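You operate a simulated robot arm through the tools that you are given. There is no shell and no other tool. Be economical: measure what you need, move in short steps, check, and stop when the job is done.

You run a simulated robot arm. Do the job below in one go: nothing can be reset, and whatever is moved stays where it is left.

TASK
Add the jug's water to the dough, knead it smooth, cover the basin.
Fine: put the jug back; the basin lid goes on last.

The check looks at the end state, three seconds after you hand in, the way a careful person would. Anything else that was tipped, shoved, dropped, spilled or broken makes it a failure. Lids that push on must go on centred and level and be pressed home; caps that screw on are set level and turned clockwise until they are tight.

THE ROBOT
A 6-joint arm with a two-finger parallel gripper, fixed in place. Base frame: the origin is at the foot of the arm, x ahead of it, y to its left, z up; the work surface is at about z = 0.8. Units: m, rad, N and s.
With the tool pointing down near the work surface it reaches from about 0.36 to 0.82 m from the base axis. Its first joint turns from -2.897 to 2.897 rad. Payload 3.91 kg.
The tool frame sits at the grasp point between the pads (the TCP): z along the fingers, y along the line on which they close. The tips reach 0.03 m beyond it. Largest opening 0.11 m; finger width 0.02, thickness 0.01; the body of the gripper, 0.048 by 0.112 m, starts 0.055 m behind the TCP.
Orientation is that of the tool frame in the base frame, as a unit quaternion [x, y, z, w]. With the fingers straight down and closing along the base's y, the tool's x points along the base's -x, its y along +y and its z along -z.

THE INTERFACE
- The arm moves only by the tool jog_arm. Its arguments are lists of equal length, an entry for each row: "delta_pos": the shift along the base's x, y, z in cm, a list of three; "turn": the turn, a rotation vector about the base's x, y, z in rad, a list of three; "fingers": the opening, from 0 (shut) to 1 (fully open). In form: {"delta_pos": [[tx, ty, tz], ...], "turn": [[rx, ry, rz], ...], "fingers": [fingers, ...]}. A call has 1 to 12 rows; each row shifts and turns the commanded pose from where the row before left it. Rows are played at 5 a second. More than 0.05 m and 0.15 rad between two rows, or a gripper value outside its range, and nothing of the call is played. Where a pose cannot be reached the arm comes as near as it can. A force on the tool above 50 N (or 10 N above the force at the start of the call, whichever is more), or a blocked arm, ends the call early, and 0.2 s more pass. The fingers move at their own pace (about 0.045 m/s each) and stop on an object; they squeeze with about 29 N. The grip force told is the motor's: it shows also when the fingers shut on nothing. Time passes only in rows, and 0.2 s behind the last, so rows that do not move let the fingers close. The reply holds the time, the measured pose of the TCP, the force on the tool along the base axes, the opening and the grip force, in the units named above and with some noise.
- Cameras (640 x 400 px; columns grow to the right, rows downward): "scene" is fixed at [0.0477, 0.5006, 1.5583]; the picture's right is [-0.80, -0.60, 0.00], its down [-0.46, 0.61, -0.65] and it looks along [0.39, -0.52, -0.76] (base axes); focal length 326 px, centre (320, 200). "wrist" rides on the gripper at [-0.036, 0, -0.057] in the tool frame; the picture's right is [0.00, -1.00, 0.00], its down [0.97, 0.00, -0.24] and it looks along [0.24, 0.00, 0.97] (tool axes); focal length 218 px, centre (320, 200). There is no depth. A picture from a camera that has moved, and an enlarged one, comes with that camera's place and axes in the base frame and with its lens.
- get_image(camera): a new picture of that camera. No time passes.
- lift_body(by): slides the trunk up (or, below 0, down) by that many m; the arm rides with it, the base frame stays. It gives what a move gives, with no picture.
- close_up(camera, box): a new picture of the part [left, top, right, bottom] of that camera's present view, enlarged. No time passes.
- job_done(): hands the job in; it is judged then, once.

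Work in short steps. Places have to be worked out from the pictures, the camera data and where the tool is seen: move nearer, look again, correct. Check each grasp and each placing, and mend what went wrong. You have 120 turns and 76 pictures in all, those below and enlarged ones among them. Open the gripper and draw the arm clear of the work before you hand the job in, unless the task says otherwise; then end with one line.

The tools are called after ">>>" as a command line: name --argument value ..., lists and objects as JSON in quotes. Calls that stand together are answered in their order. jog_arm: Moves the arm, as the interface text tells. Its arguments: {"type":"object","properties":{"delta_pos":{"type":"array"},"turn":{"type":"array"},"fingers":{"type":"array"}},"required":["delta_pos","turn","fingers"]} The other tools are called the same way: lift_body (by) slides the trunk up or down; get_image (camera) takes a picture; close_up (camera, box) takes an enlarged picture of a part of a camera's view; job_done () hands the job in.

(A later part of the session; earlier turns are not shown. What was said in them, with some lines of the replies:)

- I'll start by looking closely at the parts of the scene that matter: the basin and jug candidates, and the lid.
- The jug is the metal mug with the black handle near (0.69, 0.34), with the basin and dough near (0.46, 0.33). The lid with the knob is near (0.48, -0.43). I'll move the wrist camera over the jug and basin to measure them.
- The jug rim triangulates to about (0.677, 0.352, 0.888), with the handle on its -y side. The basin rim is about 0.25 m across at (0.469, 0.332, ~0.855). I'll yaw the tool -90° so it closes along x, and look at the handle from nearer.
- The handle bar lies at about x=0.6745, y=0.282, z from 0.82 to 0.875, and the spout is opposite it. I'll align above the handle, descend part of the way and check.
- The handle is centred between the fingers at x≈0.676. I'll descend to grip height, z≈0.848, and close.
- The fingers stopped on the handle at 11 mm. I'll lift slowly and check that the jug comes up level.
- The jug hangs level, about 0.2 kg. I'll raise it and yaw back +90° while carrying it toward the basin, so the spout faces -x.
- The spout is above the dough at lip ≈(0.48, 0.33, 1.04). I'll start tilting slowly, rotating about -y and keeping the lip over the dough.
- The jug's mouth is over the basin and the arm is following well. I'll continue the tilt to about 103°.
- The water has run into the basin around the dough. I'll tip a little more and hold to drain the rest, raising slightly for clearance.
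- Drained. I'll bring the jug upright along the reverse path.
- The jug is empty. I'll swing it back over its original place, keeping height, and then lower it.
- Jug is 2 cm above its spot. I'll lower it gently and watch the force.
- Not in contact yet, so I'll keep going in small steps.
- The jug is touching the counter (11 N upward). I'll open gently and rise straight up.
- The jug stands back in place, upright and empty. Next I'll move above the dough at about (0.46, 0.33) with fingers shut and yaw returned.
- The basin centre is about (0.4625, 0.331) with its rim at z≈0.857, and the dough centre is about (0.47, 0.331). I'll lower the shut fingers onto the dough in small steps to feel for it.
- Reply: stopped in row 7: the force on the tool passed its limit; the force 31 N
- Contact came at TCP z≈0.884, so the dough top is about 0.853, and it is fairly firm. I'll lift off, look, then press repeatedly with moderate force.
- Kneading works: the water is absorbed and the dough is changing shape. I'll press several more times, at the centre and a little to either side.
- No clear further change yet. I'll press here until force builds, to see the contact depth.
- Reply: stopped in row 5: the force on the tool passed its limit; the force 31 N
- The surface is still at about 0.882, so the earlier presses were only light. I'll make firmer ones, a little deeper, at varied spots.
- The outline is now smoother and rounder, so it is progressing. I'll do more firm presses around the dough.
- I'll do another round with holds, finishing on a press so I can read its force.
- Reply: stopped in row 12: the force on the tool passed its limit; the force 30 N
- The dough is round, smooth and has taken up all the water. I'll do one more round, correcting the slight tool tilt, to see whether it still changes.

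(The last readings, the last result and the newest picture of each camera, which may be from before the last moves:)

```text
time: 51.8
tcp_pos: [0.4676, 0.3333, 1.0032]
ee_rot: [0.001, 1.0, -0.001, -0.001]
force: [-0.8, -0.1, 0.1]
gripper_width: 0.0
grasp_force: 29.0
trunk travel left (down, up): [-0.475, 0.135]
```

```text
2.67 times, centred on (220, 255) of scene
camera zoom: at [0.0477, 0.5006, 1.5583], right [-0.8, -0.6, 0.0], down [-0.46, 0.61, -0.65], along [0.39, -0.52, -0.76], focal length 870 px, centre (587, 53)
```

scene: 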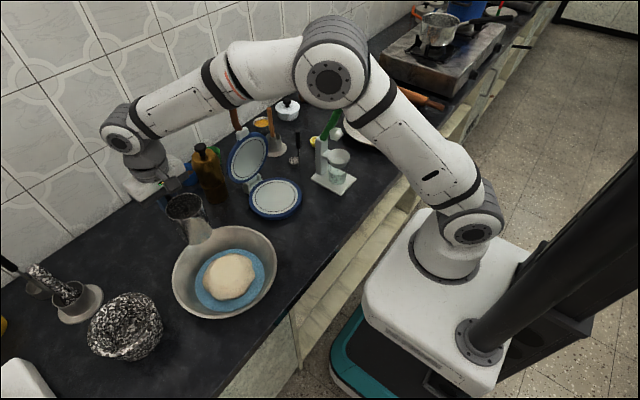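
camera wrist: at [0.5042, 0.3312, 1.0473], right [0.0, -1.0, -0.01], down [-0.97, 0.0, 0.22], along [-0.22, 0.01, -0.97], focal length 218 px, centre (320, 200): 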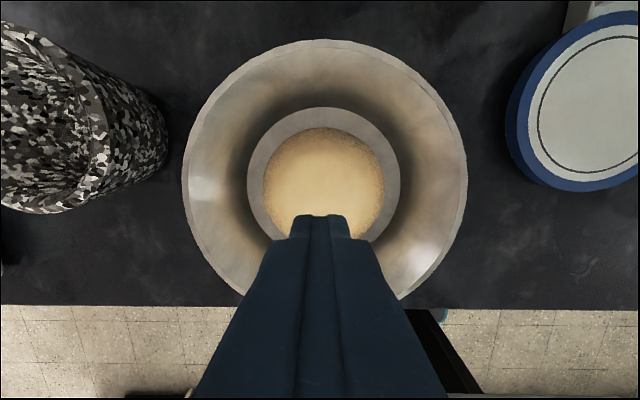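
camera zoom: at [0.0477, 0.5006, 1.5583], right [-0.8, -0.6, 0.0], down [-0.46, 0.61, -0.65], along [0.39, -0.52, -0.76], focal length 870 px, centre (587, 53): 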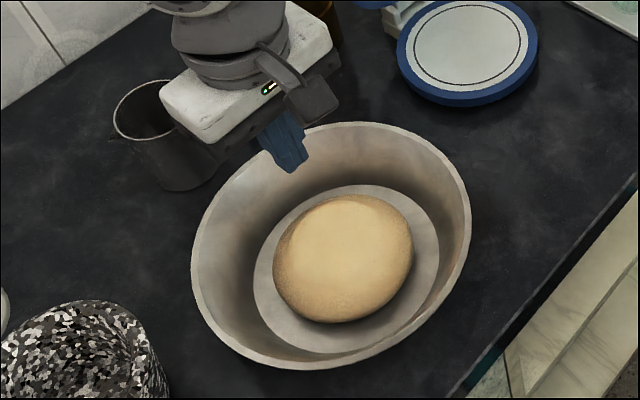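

The dough no longer changes, so kneading is complete. I'll raise up and travel to the lid at about (0.476, -0.43), opening the fingers on the way.

>>> jog_arm --delta_pos '[[0, 0, 4.5], [0, 0, 4.5], [0, 0, 4.5], [0, 0, 4.5], [0, 0, 2], [0, -4.7, 0], [0, -4.7, 0], [0, -4.7, 0], [0, -4.7, 0], [0, -4.7, 0], [0, -4.7, 0], [0, -4.7, 0]]' --turn '[[0, 0, 0], [0, 0, 0], [0, 0, 0], [0, 0, 0], [0, 0, 0], [0, 0, 0], [0, 0, 0], [0, 0, 0], [0, 0, 0], [0, 0, 0], [0, 0, 0], [0, 0, 0]]' --fingers '[0, 0, 0, 0, 0.3, 0.5, 0.5, 0.5, 0.5, 0.5, 0.5, 0.5]'

>>> jog_arm --delta_pos '[[0, -4.7, 0], [0, -4.7, 0], [0, -4.7, 0], [0, -4.7, 0], [0, -4.7, 0], [0, -4.7, 0], [0, -4.7, 0], [0, -4.7, 0], [0, -4.7, 0], [0, 0, 0]]' --turn '[[0, 0, 0], [0, 0, 0], [0, 0, 0], [0, 0, 0], [0, 0, 0], [0, 0, 0], [0, 0, 0], [0, 0, 0], [0, 0, 0], [0, 0, 0]]' --fingers '[0.5, 0.5, 0.5, 0.5, 0.5, 0.5, 0.5, 0.5, 0.5, 0.5]'

>>> get_image --camera "wrist"

>>> get_image --camera "scene"

```text
time: 54.4
tcp_pos: [0.4667, 0.0003, 1.2002]
ee_rot: [0.001, 1.0, 0.0, -0.001]
force: [-0.2, 0.3, -0.1]
gripper_width: 0.055
grasp_force: 0.1
trunk travel left (down, up): [-0.475, 0.135]
```

```text
time: 56.6
tcp_pos: [0.4685, -0.4183, 1.2012]
ee_rot: [0.001, 1.0, 0.0, -0.001]
force: [0.8, 0.2, 0.4]
gripper_width: 0.055
grasp_force: 0.1
trunk travel left (down, up): [-0.475, 0.135]
```

```text
42 pictures are left
camera wrist: at [0.5045, -0.418, 1.2592], right [0.0, -1.0, 0.0], down [-0.97, 0.0, 0.24], along [-0.24, 0.0, -0.97], focal length 218 px, centre (320, 200)
```

wrist: 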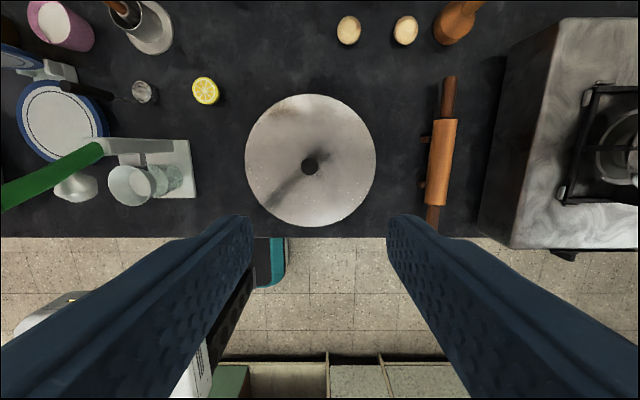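

```text
41 pictures are left
```

scene: 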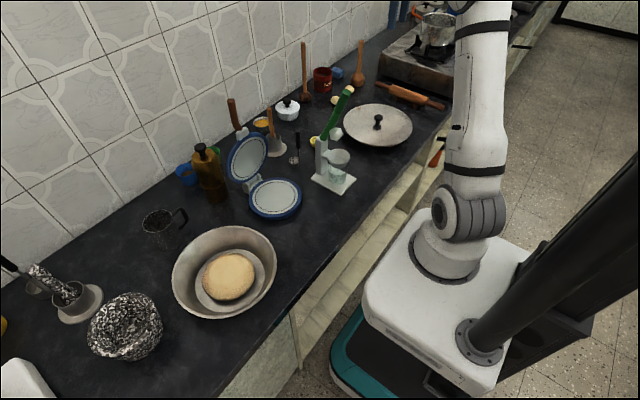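

The lid is about 0.268 m across, centred near (0.475, -0.40), with the knob in the middle. I'll move nearer to measure the knob.

>>> jog_arm --delta_pos '[[0, 1.8, -4], [0, 0, -4], [0, 0, -4], [0, 0, -4], [0, 0, -4], [0, 0, 0]]' --turn '[[0, 0, 0], [0, 0, 0], [0, 0, 0], [0, 0, 0], [0, 0, 0], [0, 0, 0]]' --fingers '[0.5, 0.5, 0.5, 0.5, 0.5, 0.5]'

>>> get_image --camera "wrist"

>>> close_up --camera "scene" --box '[330, 80, 430, 160]'

```text
time: 58.0
tcp_pos: [0.466, -0.4003, 1.0021]
ee_rot: [0.0, 1.0, 0.0, -0.001]
force: [0.6, 0.8, -0.2]
gripper_width: 0.055
grasp_force: 0.1
trunk travel left (down, up): [-0.475, 0.135]
```

```text
40 pictures are left
camera wrist: at [0.504, -0.4005, 1.0585], right [0.0, -1.0, 0.0], down [-0.97, 0.0, 0.24], along [-0.24, 0.0, -0.97], focal length 218 px, centre (320, 200)
```

wrist: 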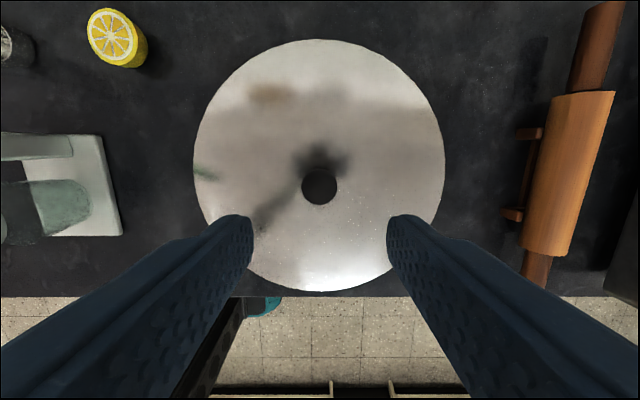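

```text
5.00 times, centred on (380, 120) of scene
camera zoom: at [0.0477, 0.5006, 1.5583], right [-0.8, -0.6, 0.0], down [-0.46, 0.61, -0.65], along [0.39, -0.52, -0.76], focal length 1632 px, centre (20, 600)
```

zoom: 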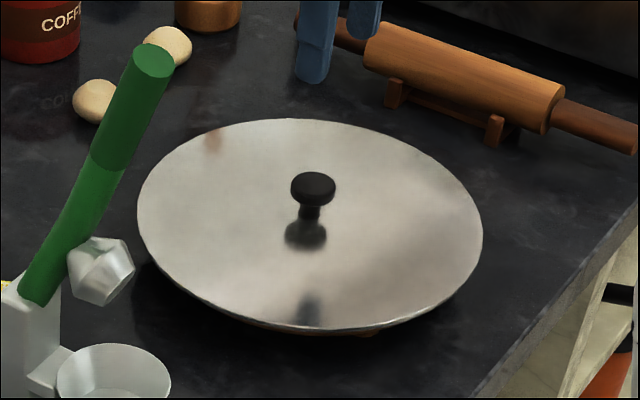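

The lid centre is about (0.468, -0.400), its rim near z 0.835 and D≈0.257. The knob head is about 3.1 cm wide with its top at z≈0.875. I'll descend so the tips straddle the knob at z≈0.853 and close.

>>> jog_arm --delta_pos '[[0, 0, -4], [0, 0, -4], [0, 0, -2], [0, 0, -1], [0, 0, -0.8], [0, 0, 0]]' --turn '[[0, 0, 0], [0, 0, 0], [0, 0, 0], [0, 0, 0], [0, 0, 0], [0, 0, 0]]' --fingers '[0.5, 0.5, 0.5, 0.5, 0.5, 0.5]'

>>> close_up --camera "scene" --box '[330, 80, 430, 160]'

>>> get_image --camera "wrist"

```text
time: 59.4
tcp_pos: [0.4675, -0.4024, 0.884]
ee_rot: [0.001, 1.0, 0.0, -0.002]
force: [-0.6, 1.6, 0.1]
gripper_width: 0.0549
grasp_force: 0.0
trunk travel left (down, up): [-0.475, 0.135]
```

```text
5.00 times, centred on (380, 120) of scene
camera zoom: at [0.0477, 0.5006, 1.5583], right [-0.8, -0.6, 0.0], down [-0.46, 0.61, -0.65], along [0.39, -0.52, -0.76], focal length 1632 px, centre (20, 600)
```

zoom: 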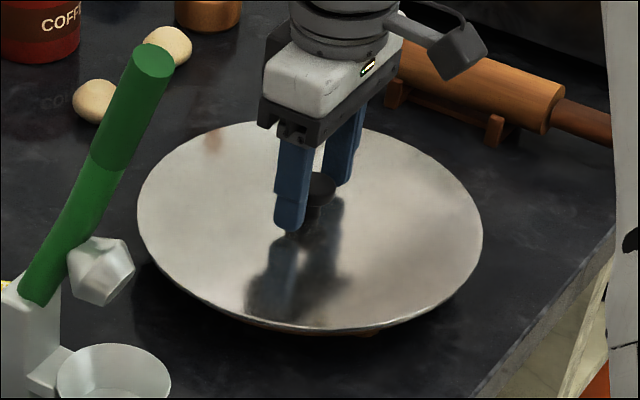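

```text
37 pictures are left
camera wrist: at [0.5051, -0.4016, 0.9411], right [0.0, -1.0, 0.0], down [-0.97, 0.0, 0.24], along [-0.24, 0.0, -0.97], focal length 218 px, centre (320, 200)
```

wrist: 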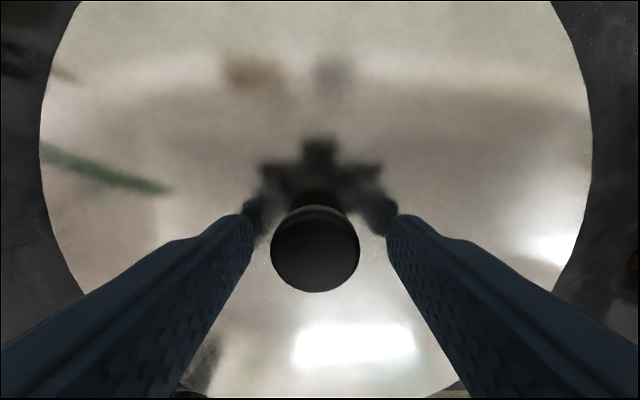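

The knob sits between the tips, and I need only about +2 mm in x and y. I'll adjust and close.

>>> jog_arm --delta_pos '[[0.2, 0.17, -0.1], [0, 0, 0], [0, 0, 0], [0, 0, 0], [0, 0, 0]]' --turn '[[0, 0, 0], [0, 0, 0], [0, 0, 0], [0, 0, 0], [0, 0, 0]]' --fingers '[0.5, 0.3, 0, 0, 0]'

>>> close_up --camera "scene" --box '[330, 80, 430, 160]'

```text
time: 60.6
tcp_pos: [0.4692, -0.4011, 0.8821]
ee_rot: [0.001, 1.0, -0.001, -0.001]
force: [0.4, 0.0, 0.4]
gripper_width: 0.031
grasp_force: 28.7
trunk travel left (down, up): [-0.475, 0.135]
```

```text
5.00 times, centred on (380, 120) of scene
camera zoom: at [0.0477, 0.5006, 1.5583], right [-0.8, -0.6, 0.0], down [-0.46, 0.61, -0.65], along [0.39, -0.52, -0.76], focal length 1632 px, centre (20, 600)
```

zoom: 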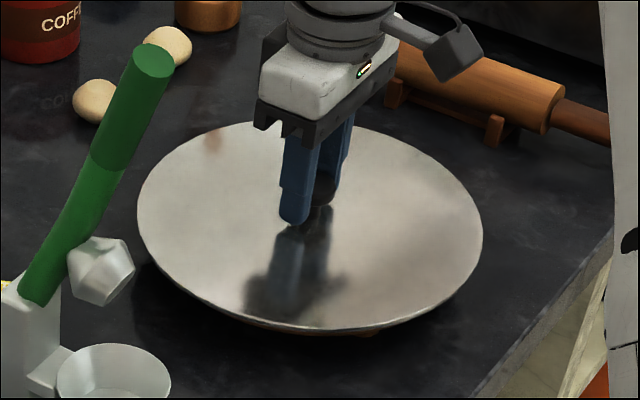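

It is gripped at 31 mm, matching the knob. I'll lift gently and check.

>>> jog_arm --delta_pos '[[0, 0, 0.5], [0, 0, 1], [0, 0, 1.5], [0, 0, 2], [0, 0, 3], [0, 0, 0], [0, 0, 0]]' --turn '[[0, 0, 0], [0, 0, 0], [0, 0, 0], [0, 0, 0], [0, 0, 0], [0, 0, 0], [0, 0, 0]]' --fingers '[0, 0, 0, 0, 0, 0, 0]'

>>> close_up --camera "scene" --box '[310, 40, 450, 160]'

>>> get_image --camera "wrist"

```text
time: 62.2
tcp_pos: [0.4694, -0.401, 0.9626]
ee_rot: [0.0, 1.0, 0.0, 0.0]
force: [0.4, 0.2, -2.2]
gripper_width: 0.031
grasp_force: 29.2
trunk travel left (down, up): [-0.475, 0.135]
```

```text
3.33 times, centred on (380, 100) of scene
camera zoom: at [0.0477, 0.5006, 1.5583], right [-0.8, -0.6, 0.0], down [-0.46, 0.61, -0.65], along [0.39, -0.52, -0.76], focal length 1088 px, centre (120, 533)
```

zoom: 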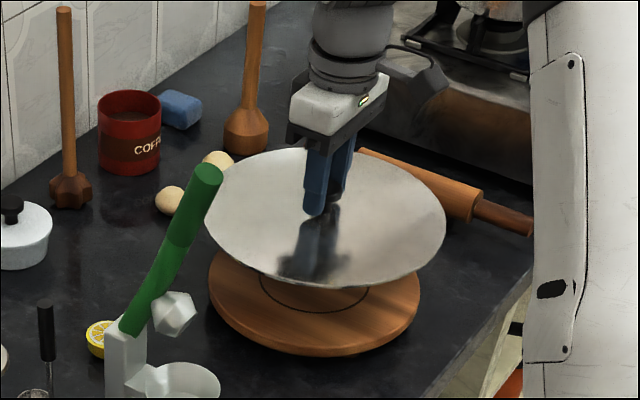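

```text
34 pictures are left
camera wrist: at [0.5066, -0.4003, 1.0214], right [0.0, -1.0, 0.0], down [-0.97, 0.0, 0.24], along [-0.24, 0.0, -0.97], focal length 218 px, centre (320, 200)
```

wrist: 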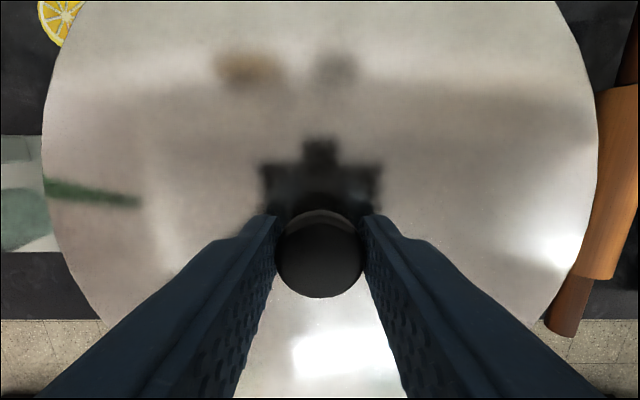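

The lid is held level and centred on the TCP; it had been resting on a wooden board. I'll raise it well clear and carry it across to the basin.

>>> jog_arm --delta_pos '[[0, 0, 3], [0, 0, 4.5], [0, 0, 4.5], [0, 0, 4.5], [0, 0, 4.5], [0, 0, 4], [0, 2, 0], [0, 4, 0], [0, 4, 0], [0, 4, 0], [0, 4, 0], [0, 4, 0]]' --turn '[[0, 0, 0], [0, 0, 0], [0, 0, 0], [0, 0, 0], [0, 0, 0], [0, 0, 0], [0, 0, 0], [0, 0, 0], [0, 0, 0], [0, 0, 0], [0, 0, 0], [0, 0, 0]]' --fingers '[0, 0, 0, 0, 0, 0, 0, 0, 0, 0, 0, 0]'

>>> jog_arm --delta_pos '[[0, 4, 0], [0, 4, 0], [0, 4, 0], [0, 4, 0], [0, 4, 0], [0, 4, 0], [0, 4, 0], [0, 4, 0], [0, 4, 0], [0, 4, 0], [0, 4, 0], [0, 2, 0]]' --turn '[[0, 0, 0], [0, 0, 0], [0, 0, 0], [0, 0, 0], [0, 0, 0], [0, 0, 0], [0, 0, 0], [0, 0, 0], [0, 0, 0], [0, 0, 0], [0, 0, 0], [0, 0, 0]]' --fingers '[0, 0, 0, 0, 0, 0, 0, 0, 0, 0, 0, 0]'

>>> get_image --camera "scene"

```text
time: 64.8
tcp_pos: [0.4676, -0.1835, 1.2134]
ee_rot: [0.0, 1.0, 0.001, -0.001]
force: [-0.5, 0.7, -1.5]
gripper_width: 0.031
grasp_force: 29.2
trunk travel left (down, up): [-0.475, 0.135]
```

```text
time: 67.4
tcp_pos: [0.4712, 0.2795, 1.2112]
ee_rot: [0.001, 1.0, -0.001, -0.001]
force: [-0.4, 0.9, -1.3]
gripper_width: 0.0313
grasp_force: 28.9
trunk travel left (down, up): [-0.475, 0.135]
```

```text
33 pictures are left
```

scene: 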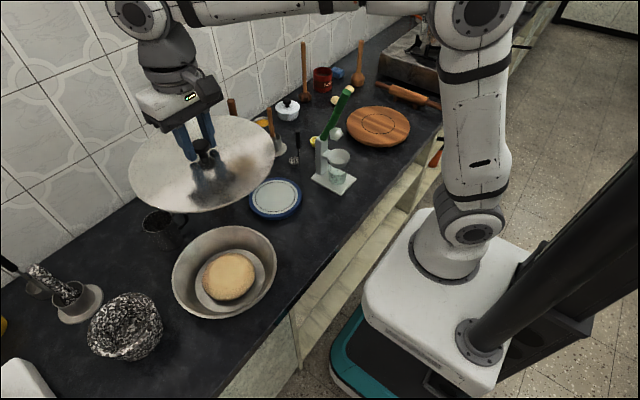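

The lid is level. The basin rim fits well as centre (0.463, 0.330, 0.857) with R≈0.124 in all views. I'll move above it and lower to about 5 cm over the rim.

>>> jog_arm --delta_pos '[[-0.4, 2.6, 0], [-0.4, 2.5, 0], [0, 0, -4], [0, 0, -4], [0, 0, -4], [0, 0, -4], [0, 0, -4], [0, 0, -3.3], [0, 0, -2], [0, 0, 0], [0, 0, 0]]' --turn '[[0, 0, 0], [0, 0, 0], [0, 0, 0], [0, 0, 0], [0, 0, 0], [0, 0, 0], [0, 0, 0], [0, 0, 0], [0, 0, 0], [0, 0, 0], [0, 0, 0]]' --fingers '[0, 0, 0, 0, 0, 0, 0, 0, 0, 0, 0]'

>>> close_up --camera "scene" --box '[140, 180, 300, 330]'

>>> get_image --camera "wrist"

```text
time: 69.8
tcp_pos: [0.4628, 0.3295, 0.9608]
ee_rot: [0.001, 1.0, 0.001, 0.0]
force: [0.1, -0.8, -1.5]
gripper_width: 0.0312
grasp_force: 29.5
trunk travel left (down, up): [-0.475, 0.135]
```

```text
2.67 times, centred on (220, 255) of scene
camera zoom: at [0.0477, 0.5006, 1.5583], right [-0.8, -0.6, 0.0], down [-0.46, 0.61, -0.65], along [0.39, -0.52, -0.76], focal length 870 px, centre (587, 53)
```

zoom: 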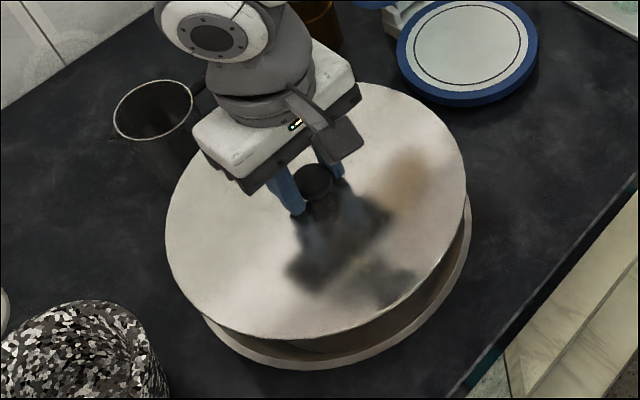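

```text
31 pictures are left
camera wrist: at [0.4993, 0.3296, 1.0182], right [0.0, -1.0, 0.0], down [-0.97, 0.0, 0.24], along [-0.24, 0.0, -0.97], focal length 218 px, centre (320, 200)
```

wrist: 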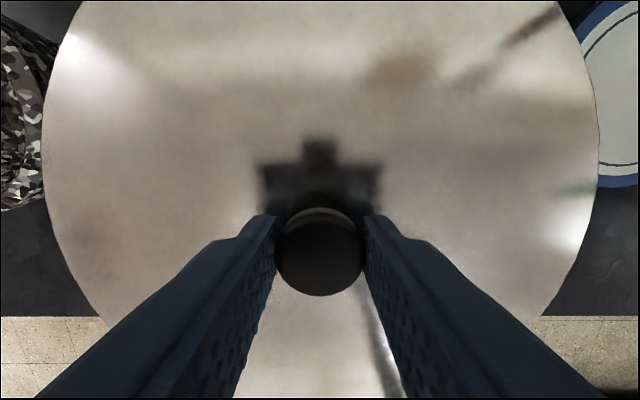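

The lid's projection agrees with being centred over the basin, within about 2 mm. I'll lower it toward the rim.

>>> jog_arm --delta_pos '[[0, 0.05, -2], [0, 0, -1.5], [0, 0, -1], [0, 0, 0]]' --turn '[[0, 0, 0], [0, 0, 0], [0, 0, 0], [0, 0, 0]]' --fingers '[0, 0, 0, 0]'

>>> close_up --camera "scene" --box '[150, 200, 300, 330]'

```text
time: 70.8
tcp_pos: [0.4629, 0.3299, 0.914]
ee_rot: [0.0, 1.0, -0.001, -0.001]
force: [-0.5, 0.2, -1.0]
gripper_width: 0.0312
grasp_force: 28.4
trunk travel left (down, up): [-0.475, 0.135]
```

```text
3.08 times, centred on (225, 265) of scene
camera zoom: at [0.0477, 0.5006, 1.5583], right [-0.8, -0.6, 0.0], down [-0.46, 0.61, -0.65], along [0.39, -0.52, -0.76], focal length 1004 px, centre (612, 0)
```

zoom: 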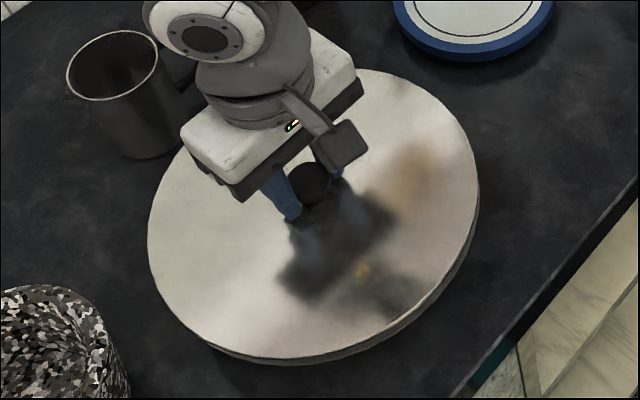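

It is about 1 cm above the rim, and what I see fits being centred. I'll descend in small steps until contact.

>>> jog_arm --delta_pos '[[0, 0, -0.4], [0, 0, -0.3], [0, 0, -0.2], [0, 0, 0]]' --turn '[[0, 0, 0], [0, 0, 0], [0, 0, 0], [0, 0, 0]]' --fingers '[0, 0, 0, 0]'

>>> close_up --camera "scene" --box '[150, 200, 300, 330]'

```text
time: 71.8
tcp_pos: [0.4625, 0.3307, 0.9059]
ee_rot: [0.001, 1.0, -0.001, 0.0]
force: [0.3, -2.2, 5.0]
gripper_width: 0.031
grasp_force: 29.5
trunk travel left (down, up): [-0.475, 0.135]
```

```text
3.08 times, centred on (225, 265) of scene
camera zoom: at [0.0477, 0.5006, 1.5583], right [-0.8, -0.6, 0.0], down [-0.46, 0.61, -0.65], along [0.39, -0.52, -0.76], focal length 1004 px, centre (612, 0)
```

zoom: 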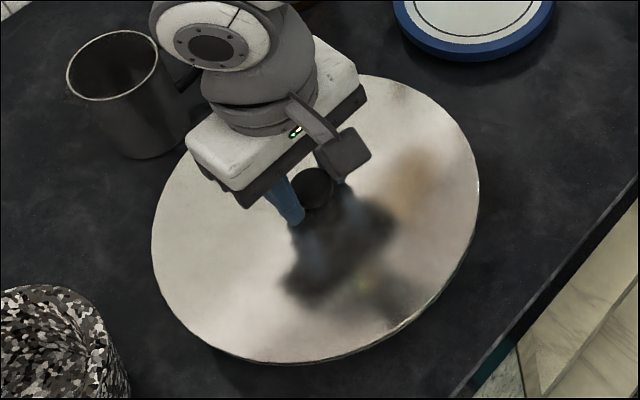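

First contact is at TCP z≈0.906. I'll press on a little further and watch whether the lid goes home.

>>> jog_arm --delta_pos '[[0, 0, -0.15], [0, 0, -0.15], [0, 0, 0]]' --turn '[[0, 0, 0], [0, 0, 0], [0, 0, 0]]' --fingers '[0, 0, 0]'

>>> close_up --camera "scene" --box '[180, 270, 300, 330]'

```text
time: 72.6
tcp_pos: [0.4615, 0.3306, 0.9038]
ee_rot: [0.001, 1.0, 0.002, 0.001]
force: [4.4, -0.5, 22.0]
gripper_width: 0.0313
grasp_force: 29.0
trunk travel left (down, up): [-0.475, 0.135]
```

```text
5.33 times, centred on (240, 300) of scene
camera zoom: at [0.0477, 0.5006, 1.5583], right [-0.8, -0.6, 0.0], down [-0.46, 0.61, -0.65], along [0.39, -0.52, -0.76], focal length 1740 px, centre (747, -333)
```

zoom: 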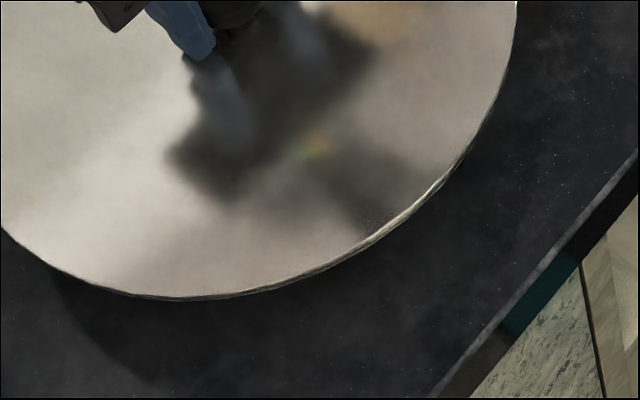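

22 N, stiff and level, so the lid rests on the rim all round. I'll ease off, release, rise and inspect it.

>>> jog_arm --delta_pos '[[0, 0, 0.2], [0, 0, 0], [0, 0, 0], [0, 0, 0], [0, 0, 3], [0, 0, 4], [0, 0, 4], [0, 0, 0]]' --turn '[[0, 0, 0], [0, 0, 0], [0, 0, 0], [0, 0, 0], [0, 0, 0], [0, 0, 0], [0, 0, 0], [0, 0, 0]]' --fingers '[0, 0.4, 0.55, 0.55, 0.55, 0.55, 0.55, 0.55]'

>>> get_image --camera "wrist"

>>> close_up --camera "scene" --box '[150, 200, 300, 330]'

```text
time: 74.4
tcp_pos: [0.4611, 0.3308, 1.0158]
ee_rot: [0.001, 1.0, 0.0, -0.002]
force: [0.3, 0.7, -0.1]
gripper_width: 0.0607
grasp_force: 0.1
trunk travel left (down, up): [-0.475, 0.135]
```

```text
27 pictures are left
camera wrist: at [0.4988, 0.331, 1.073], right [0.0, -1.0, 0.0], down [-0.97, 0.0, 0.24], along [-0.24, 0.0, -0.97], focal length 218 px, centre (320, 200)
```

wrist: 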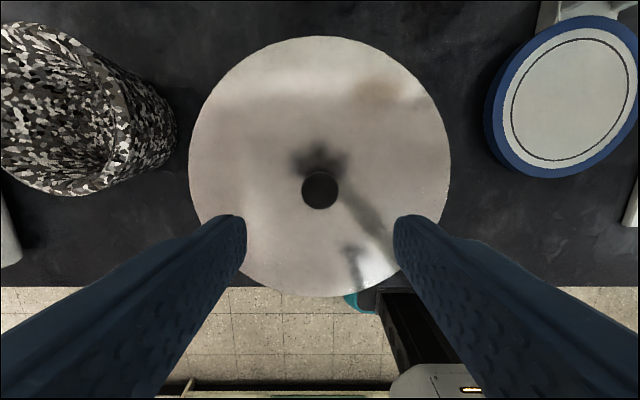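

```text
3.08 times, centred on (225, 265) of scene
camera zoom: at [0.0477, 0.5006, 1.5583], right [-0.8, -0.6, 0.0], down [-0.46, 0.61, -0.65], along [0.39, -0.52, -0.76], focal length 1004 px, centre (612, 0)
```

zoom: 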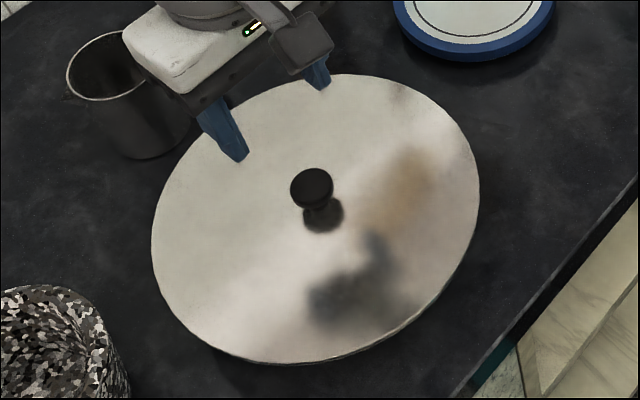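

The lid lies flat and centred: its rim centre measures (0.461, 0.331) against the basin's (0.463, 0.330). Next I'll shut the fingers and press straight down on the knob to make sure it is home.

>>> jog_arm --delta_pos '[[0.2, 0, 0], [0, 0, 0], [0, 0, -3], [0, 0, -3], [0, 0, -1.5], [0, 0, -0.5], [0, 0, -0.4], [0, 0, -0.3], [0, 0, -0.3], [0, 0, -0.3], [0, 0, -0.3], [0, 0, 0]]' --turn '[[0, 0, 0], [0, 0, 0], [0, 0, 0], [0, 0, 0], [0, 0, 0], [0, 0, 0], [0, 0, 0], [0, 0, 0], [0, 0, 0], [0, 0, 0], [0, 0, 0], [0, 0, 0]]' --fingers '[0, 0, 0, 0, 0, 0, 0, 0, 0, 0, 0, 0]'

>>> close_up --camera "scene" --box '[150, 200, 300, 330]'

```text
time: 76.9
tcp_pos: [0.4653, 0.3312, 0.9261]
ee_rot: [0.0, 1.0, 0.004, 0.004]
force: [-9.9, -6.2, 24.6]
gripper_width: 0.0001
grasp_force: 29.3
trunk travel left (down, up): [-0.475, 0.135]
stopped in row 12: the force on the tool passed its limit (the readings are from after the stop); the commanded pose is now the measured one
```

```text
3.08 times, centred on (225, 265) of scene
camera zoom: at [0.0477, 0.5006, 1.5583], right [-0.8, -0.6, 0.0], down [-0.46, 0.61, -0.65], along [0.39, -0.52, -0.76], focal length 1004 px, centre (612, 0)
```

zoom: 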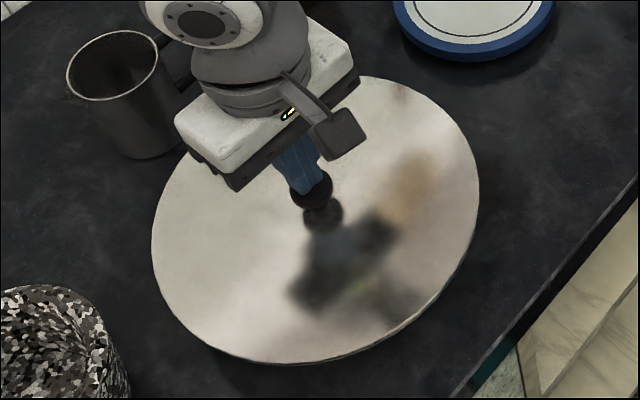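

It was pressed with about 50 N and the lid held firm, with knob height as predicted for fully seated. I'll lift off, go higher and verify everything.

>>> jog_arm --delta_pos '[[0, 0, 0.5], [0, 0, 2], [0, 0, 4], [0, 0, 4], [0, 0, 4], [0, 0, 4], [0, 0, 4], [0, 0, 4], [0, 0, 0]]' --turn '[[0, 0, 0], [-0.008, 0.008, 0], [0, 0, 0], [0, 0, 0], [0, 0, 0], [0, 0, 0], [0, 0, 0], [0, 0, 0], [0, 0, 0]]' --fingers '[0, 0, 0, 0.5, 0.5, 0.5, 0.8, 0.8, 0.8]'

>>> get_image --camera "wrist"

>>> close_up --camera "scene" --box '[150, 200, 300, 330]'

```text
time: 78.9
tcp_pos: [0.4665, 0.3339, 1.1885]
ee_rot: [0.001, 1.0, -0.001, -0.001]
force: [0.1, -0.3, 0.1]
gripper_width: 0.0877
grasp_force: 0.1
trunk travel left (down, up): [-0.475, 0.135]
```

```text
24 pictures are left
camera wrist: at [0.5043, 0.3344, 1.2463], right [0.0, -1.0, 0.0], down [-0.97, 0.0, 0.24], along [-0.24, 0.0, -0.97], focal length 218 px, centre (320, 200)
```

wrist: 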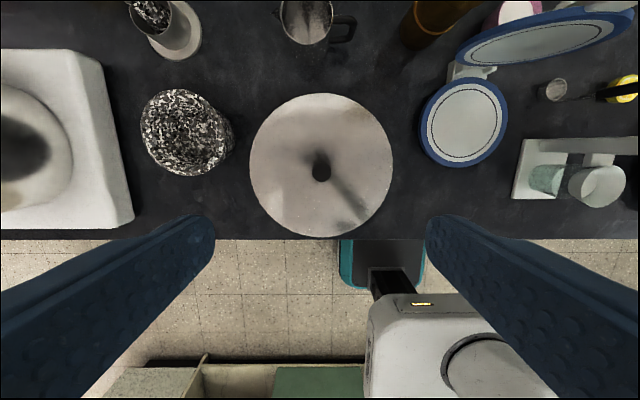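

```text
3.08 times, centred on (225, 265) of scene
camera zoom: at [0.0477, 0.5006, 1.5583], right [-0.8, -0.6, 0.0], down [-0.46, 0.61, -0.65], along [0.39, -0.52, -0.76], focal length 1004 px, centre (612, 0)
```

zoom: 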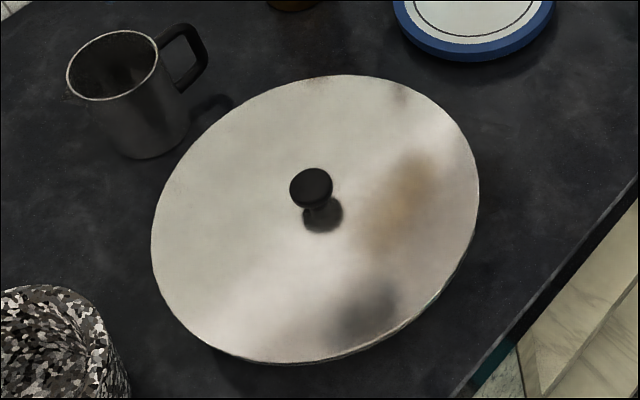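

The lid looks level and centred, and the jug stands upright. For certainty I'll take one oblique look from the -y side at the lid–rim seam.

>>> jog_arm --delta_pos '[[0, -4, 0], [0, -4, 0], [0, -4, 0], [0, -4, -1], [0, -4, -1], [0, -4, -1], [0, -4, -1], [0, -2, -1], [0, 0, -1], [0, 0, 0]]' --turn '[[0.13, 0, 0], [0.13, 0, 0], [0.13, 0, 0], [0.13, 0, 0], [0.13, 0, 0], [0.13, 0, 0], [0.13, 0, 0], [0.13, 0, 0], [0.13, 0, 0], [0, 0, 0]]' --fingers '[1, 1, 1, 1, 1, 1, 1, 1, 1, 1]'

>>> get_image --camera "wrist"

```text
time: 81.1
tcp_pos: [0.4674, 0.032, 1.1262]
ee_rot: [0.0, 0.834, 0.551, 0.0]
force: [0.2, 0.8, -0.4]
gripper_width: 0.1099
grasp_force: 0.1
trunk travel left (down, up): [-0.475, 0.135]
```

```text
22 pictures are left
camera wrist: at [0.5036, -0.0192, 1.149], right [0.0, -0.39, -0.92], down [-0.97, -0.22, 0.09], along [-0.24, 0.89, -0.38], focal length 218 px, centre (320, 200)
```

wrist: 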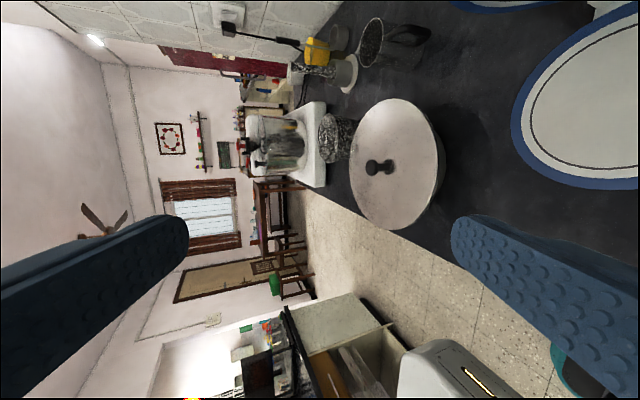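

>>> close_up --camera "wrist" --box '[330, 80, 460, 240]'

```text
2.50 times, centred on (395, 160) of wrist
camera zoom: at [0.5036, -0.0192, 1.149], right [0.0, -0.39, -0.92], down [-0.97, -0.22, 0.09], along [-0.24, 0.89, -0.38], focal length 546 px, centre (132, 300)
```

zoom: 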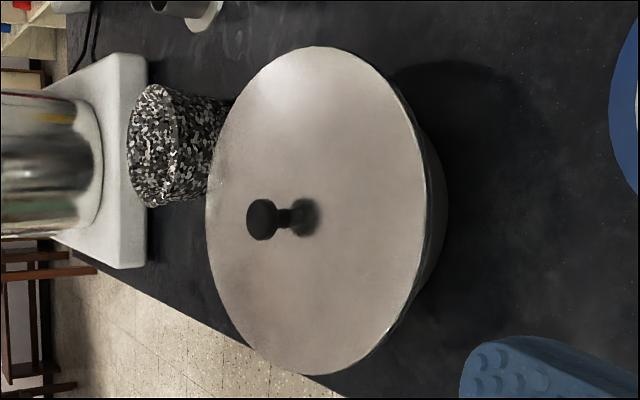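

The seam is even all round and the lid is level. I'll take a last overall look with the arm clear.

>>> get_image --camera "scene"

```text
20 pictures are left
```

scene: 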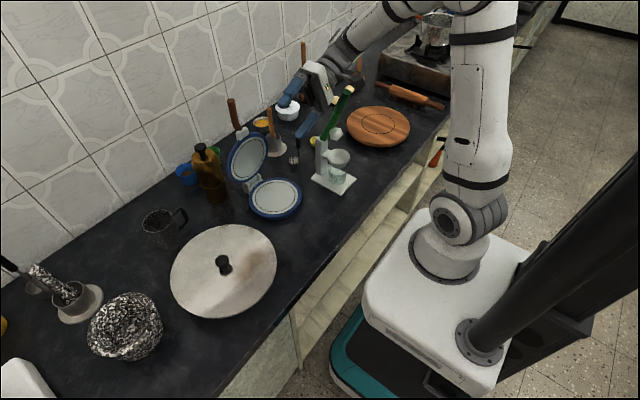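

Everything is in place, nothing else was disturbed, and the arm is clear with the gripper open, so I'm handing in.

>>> job_done

```text
The job is handed in.
```

The jug's water is in the dough, the dough is kneaded smooth, the empty jug is back in its place, and the basin lid is on, centred, level and pressed home.
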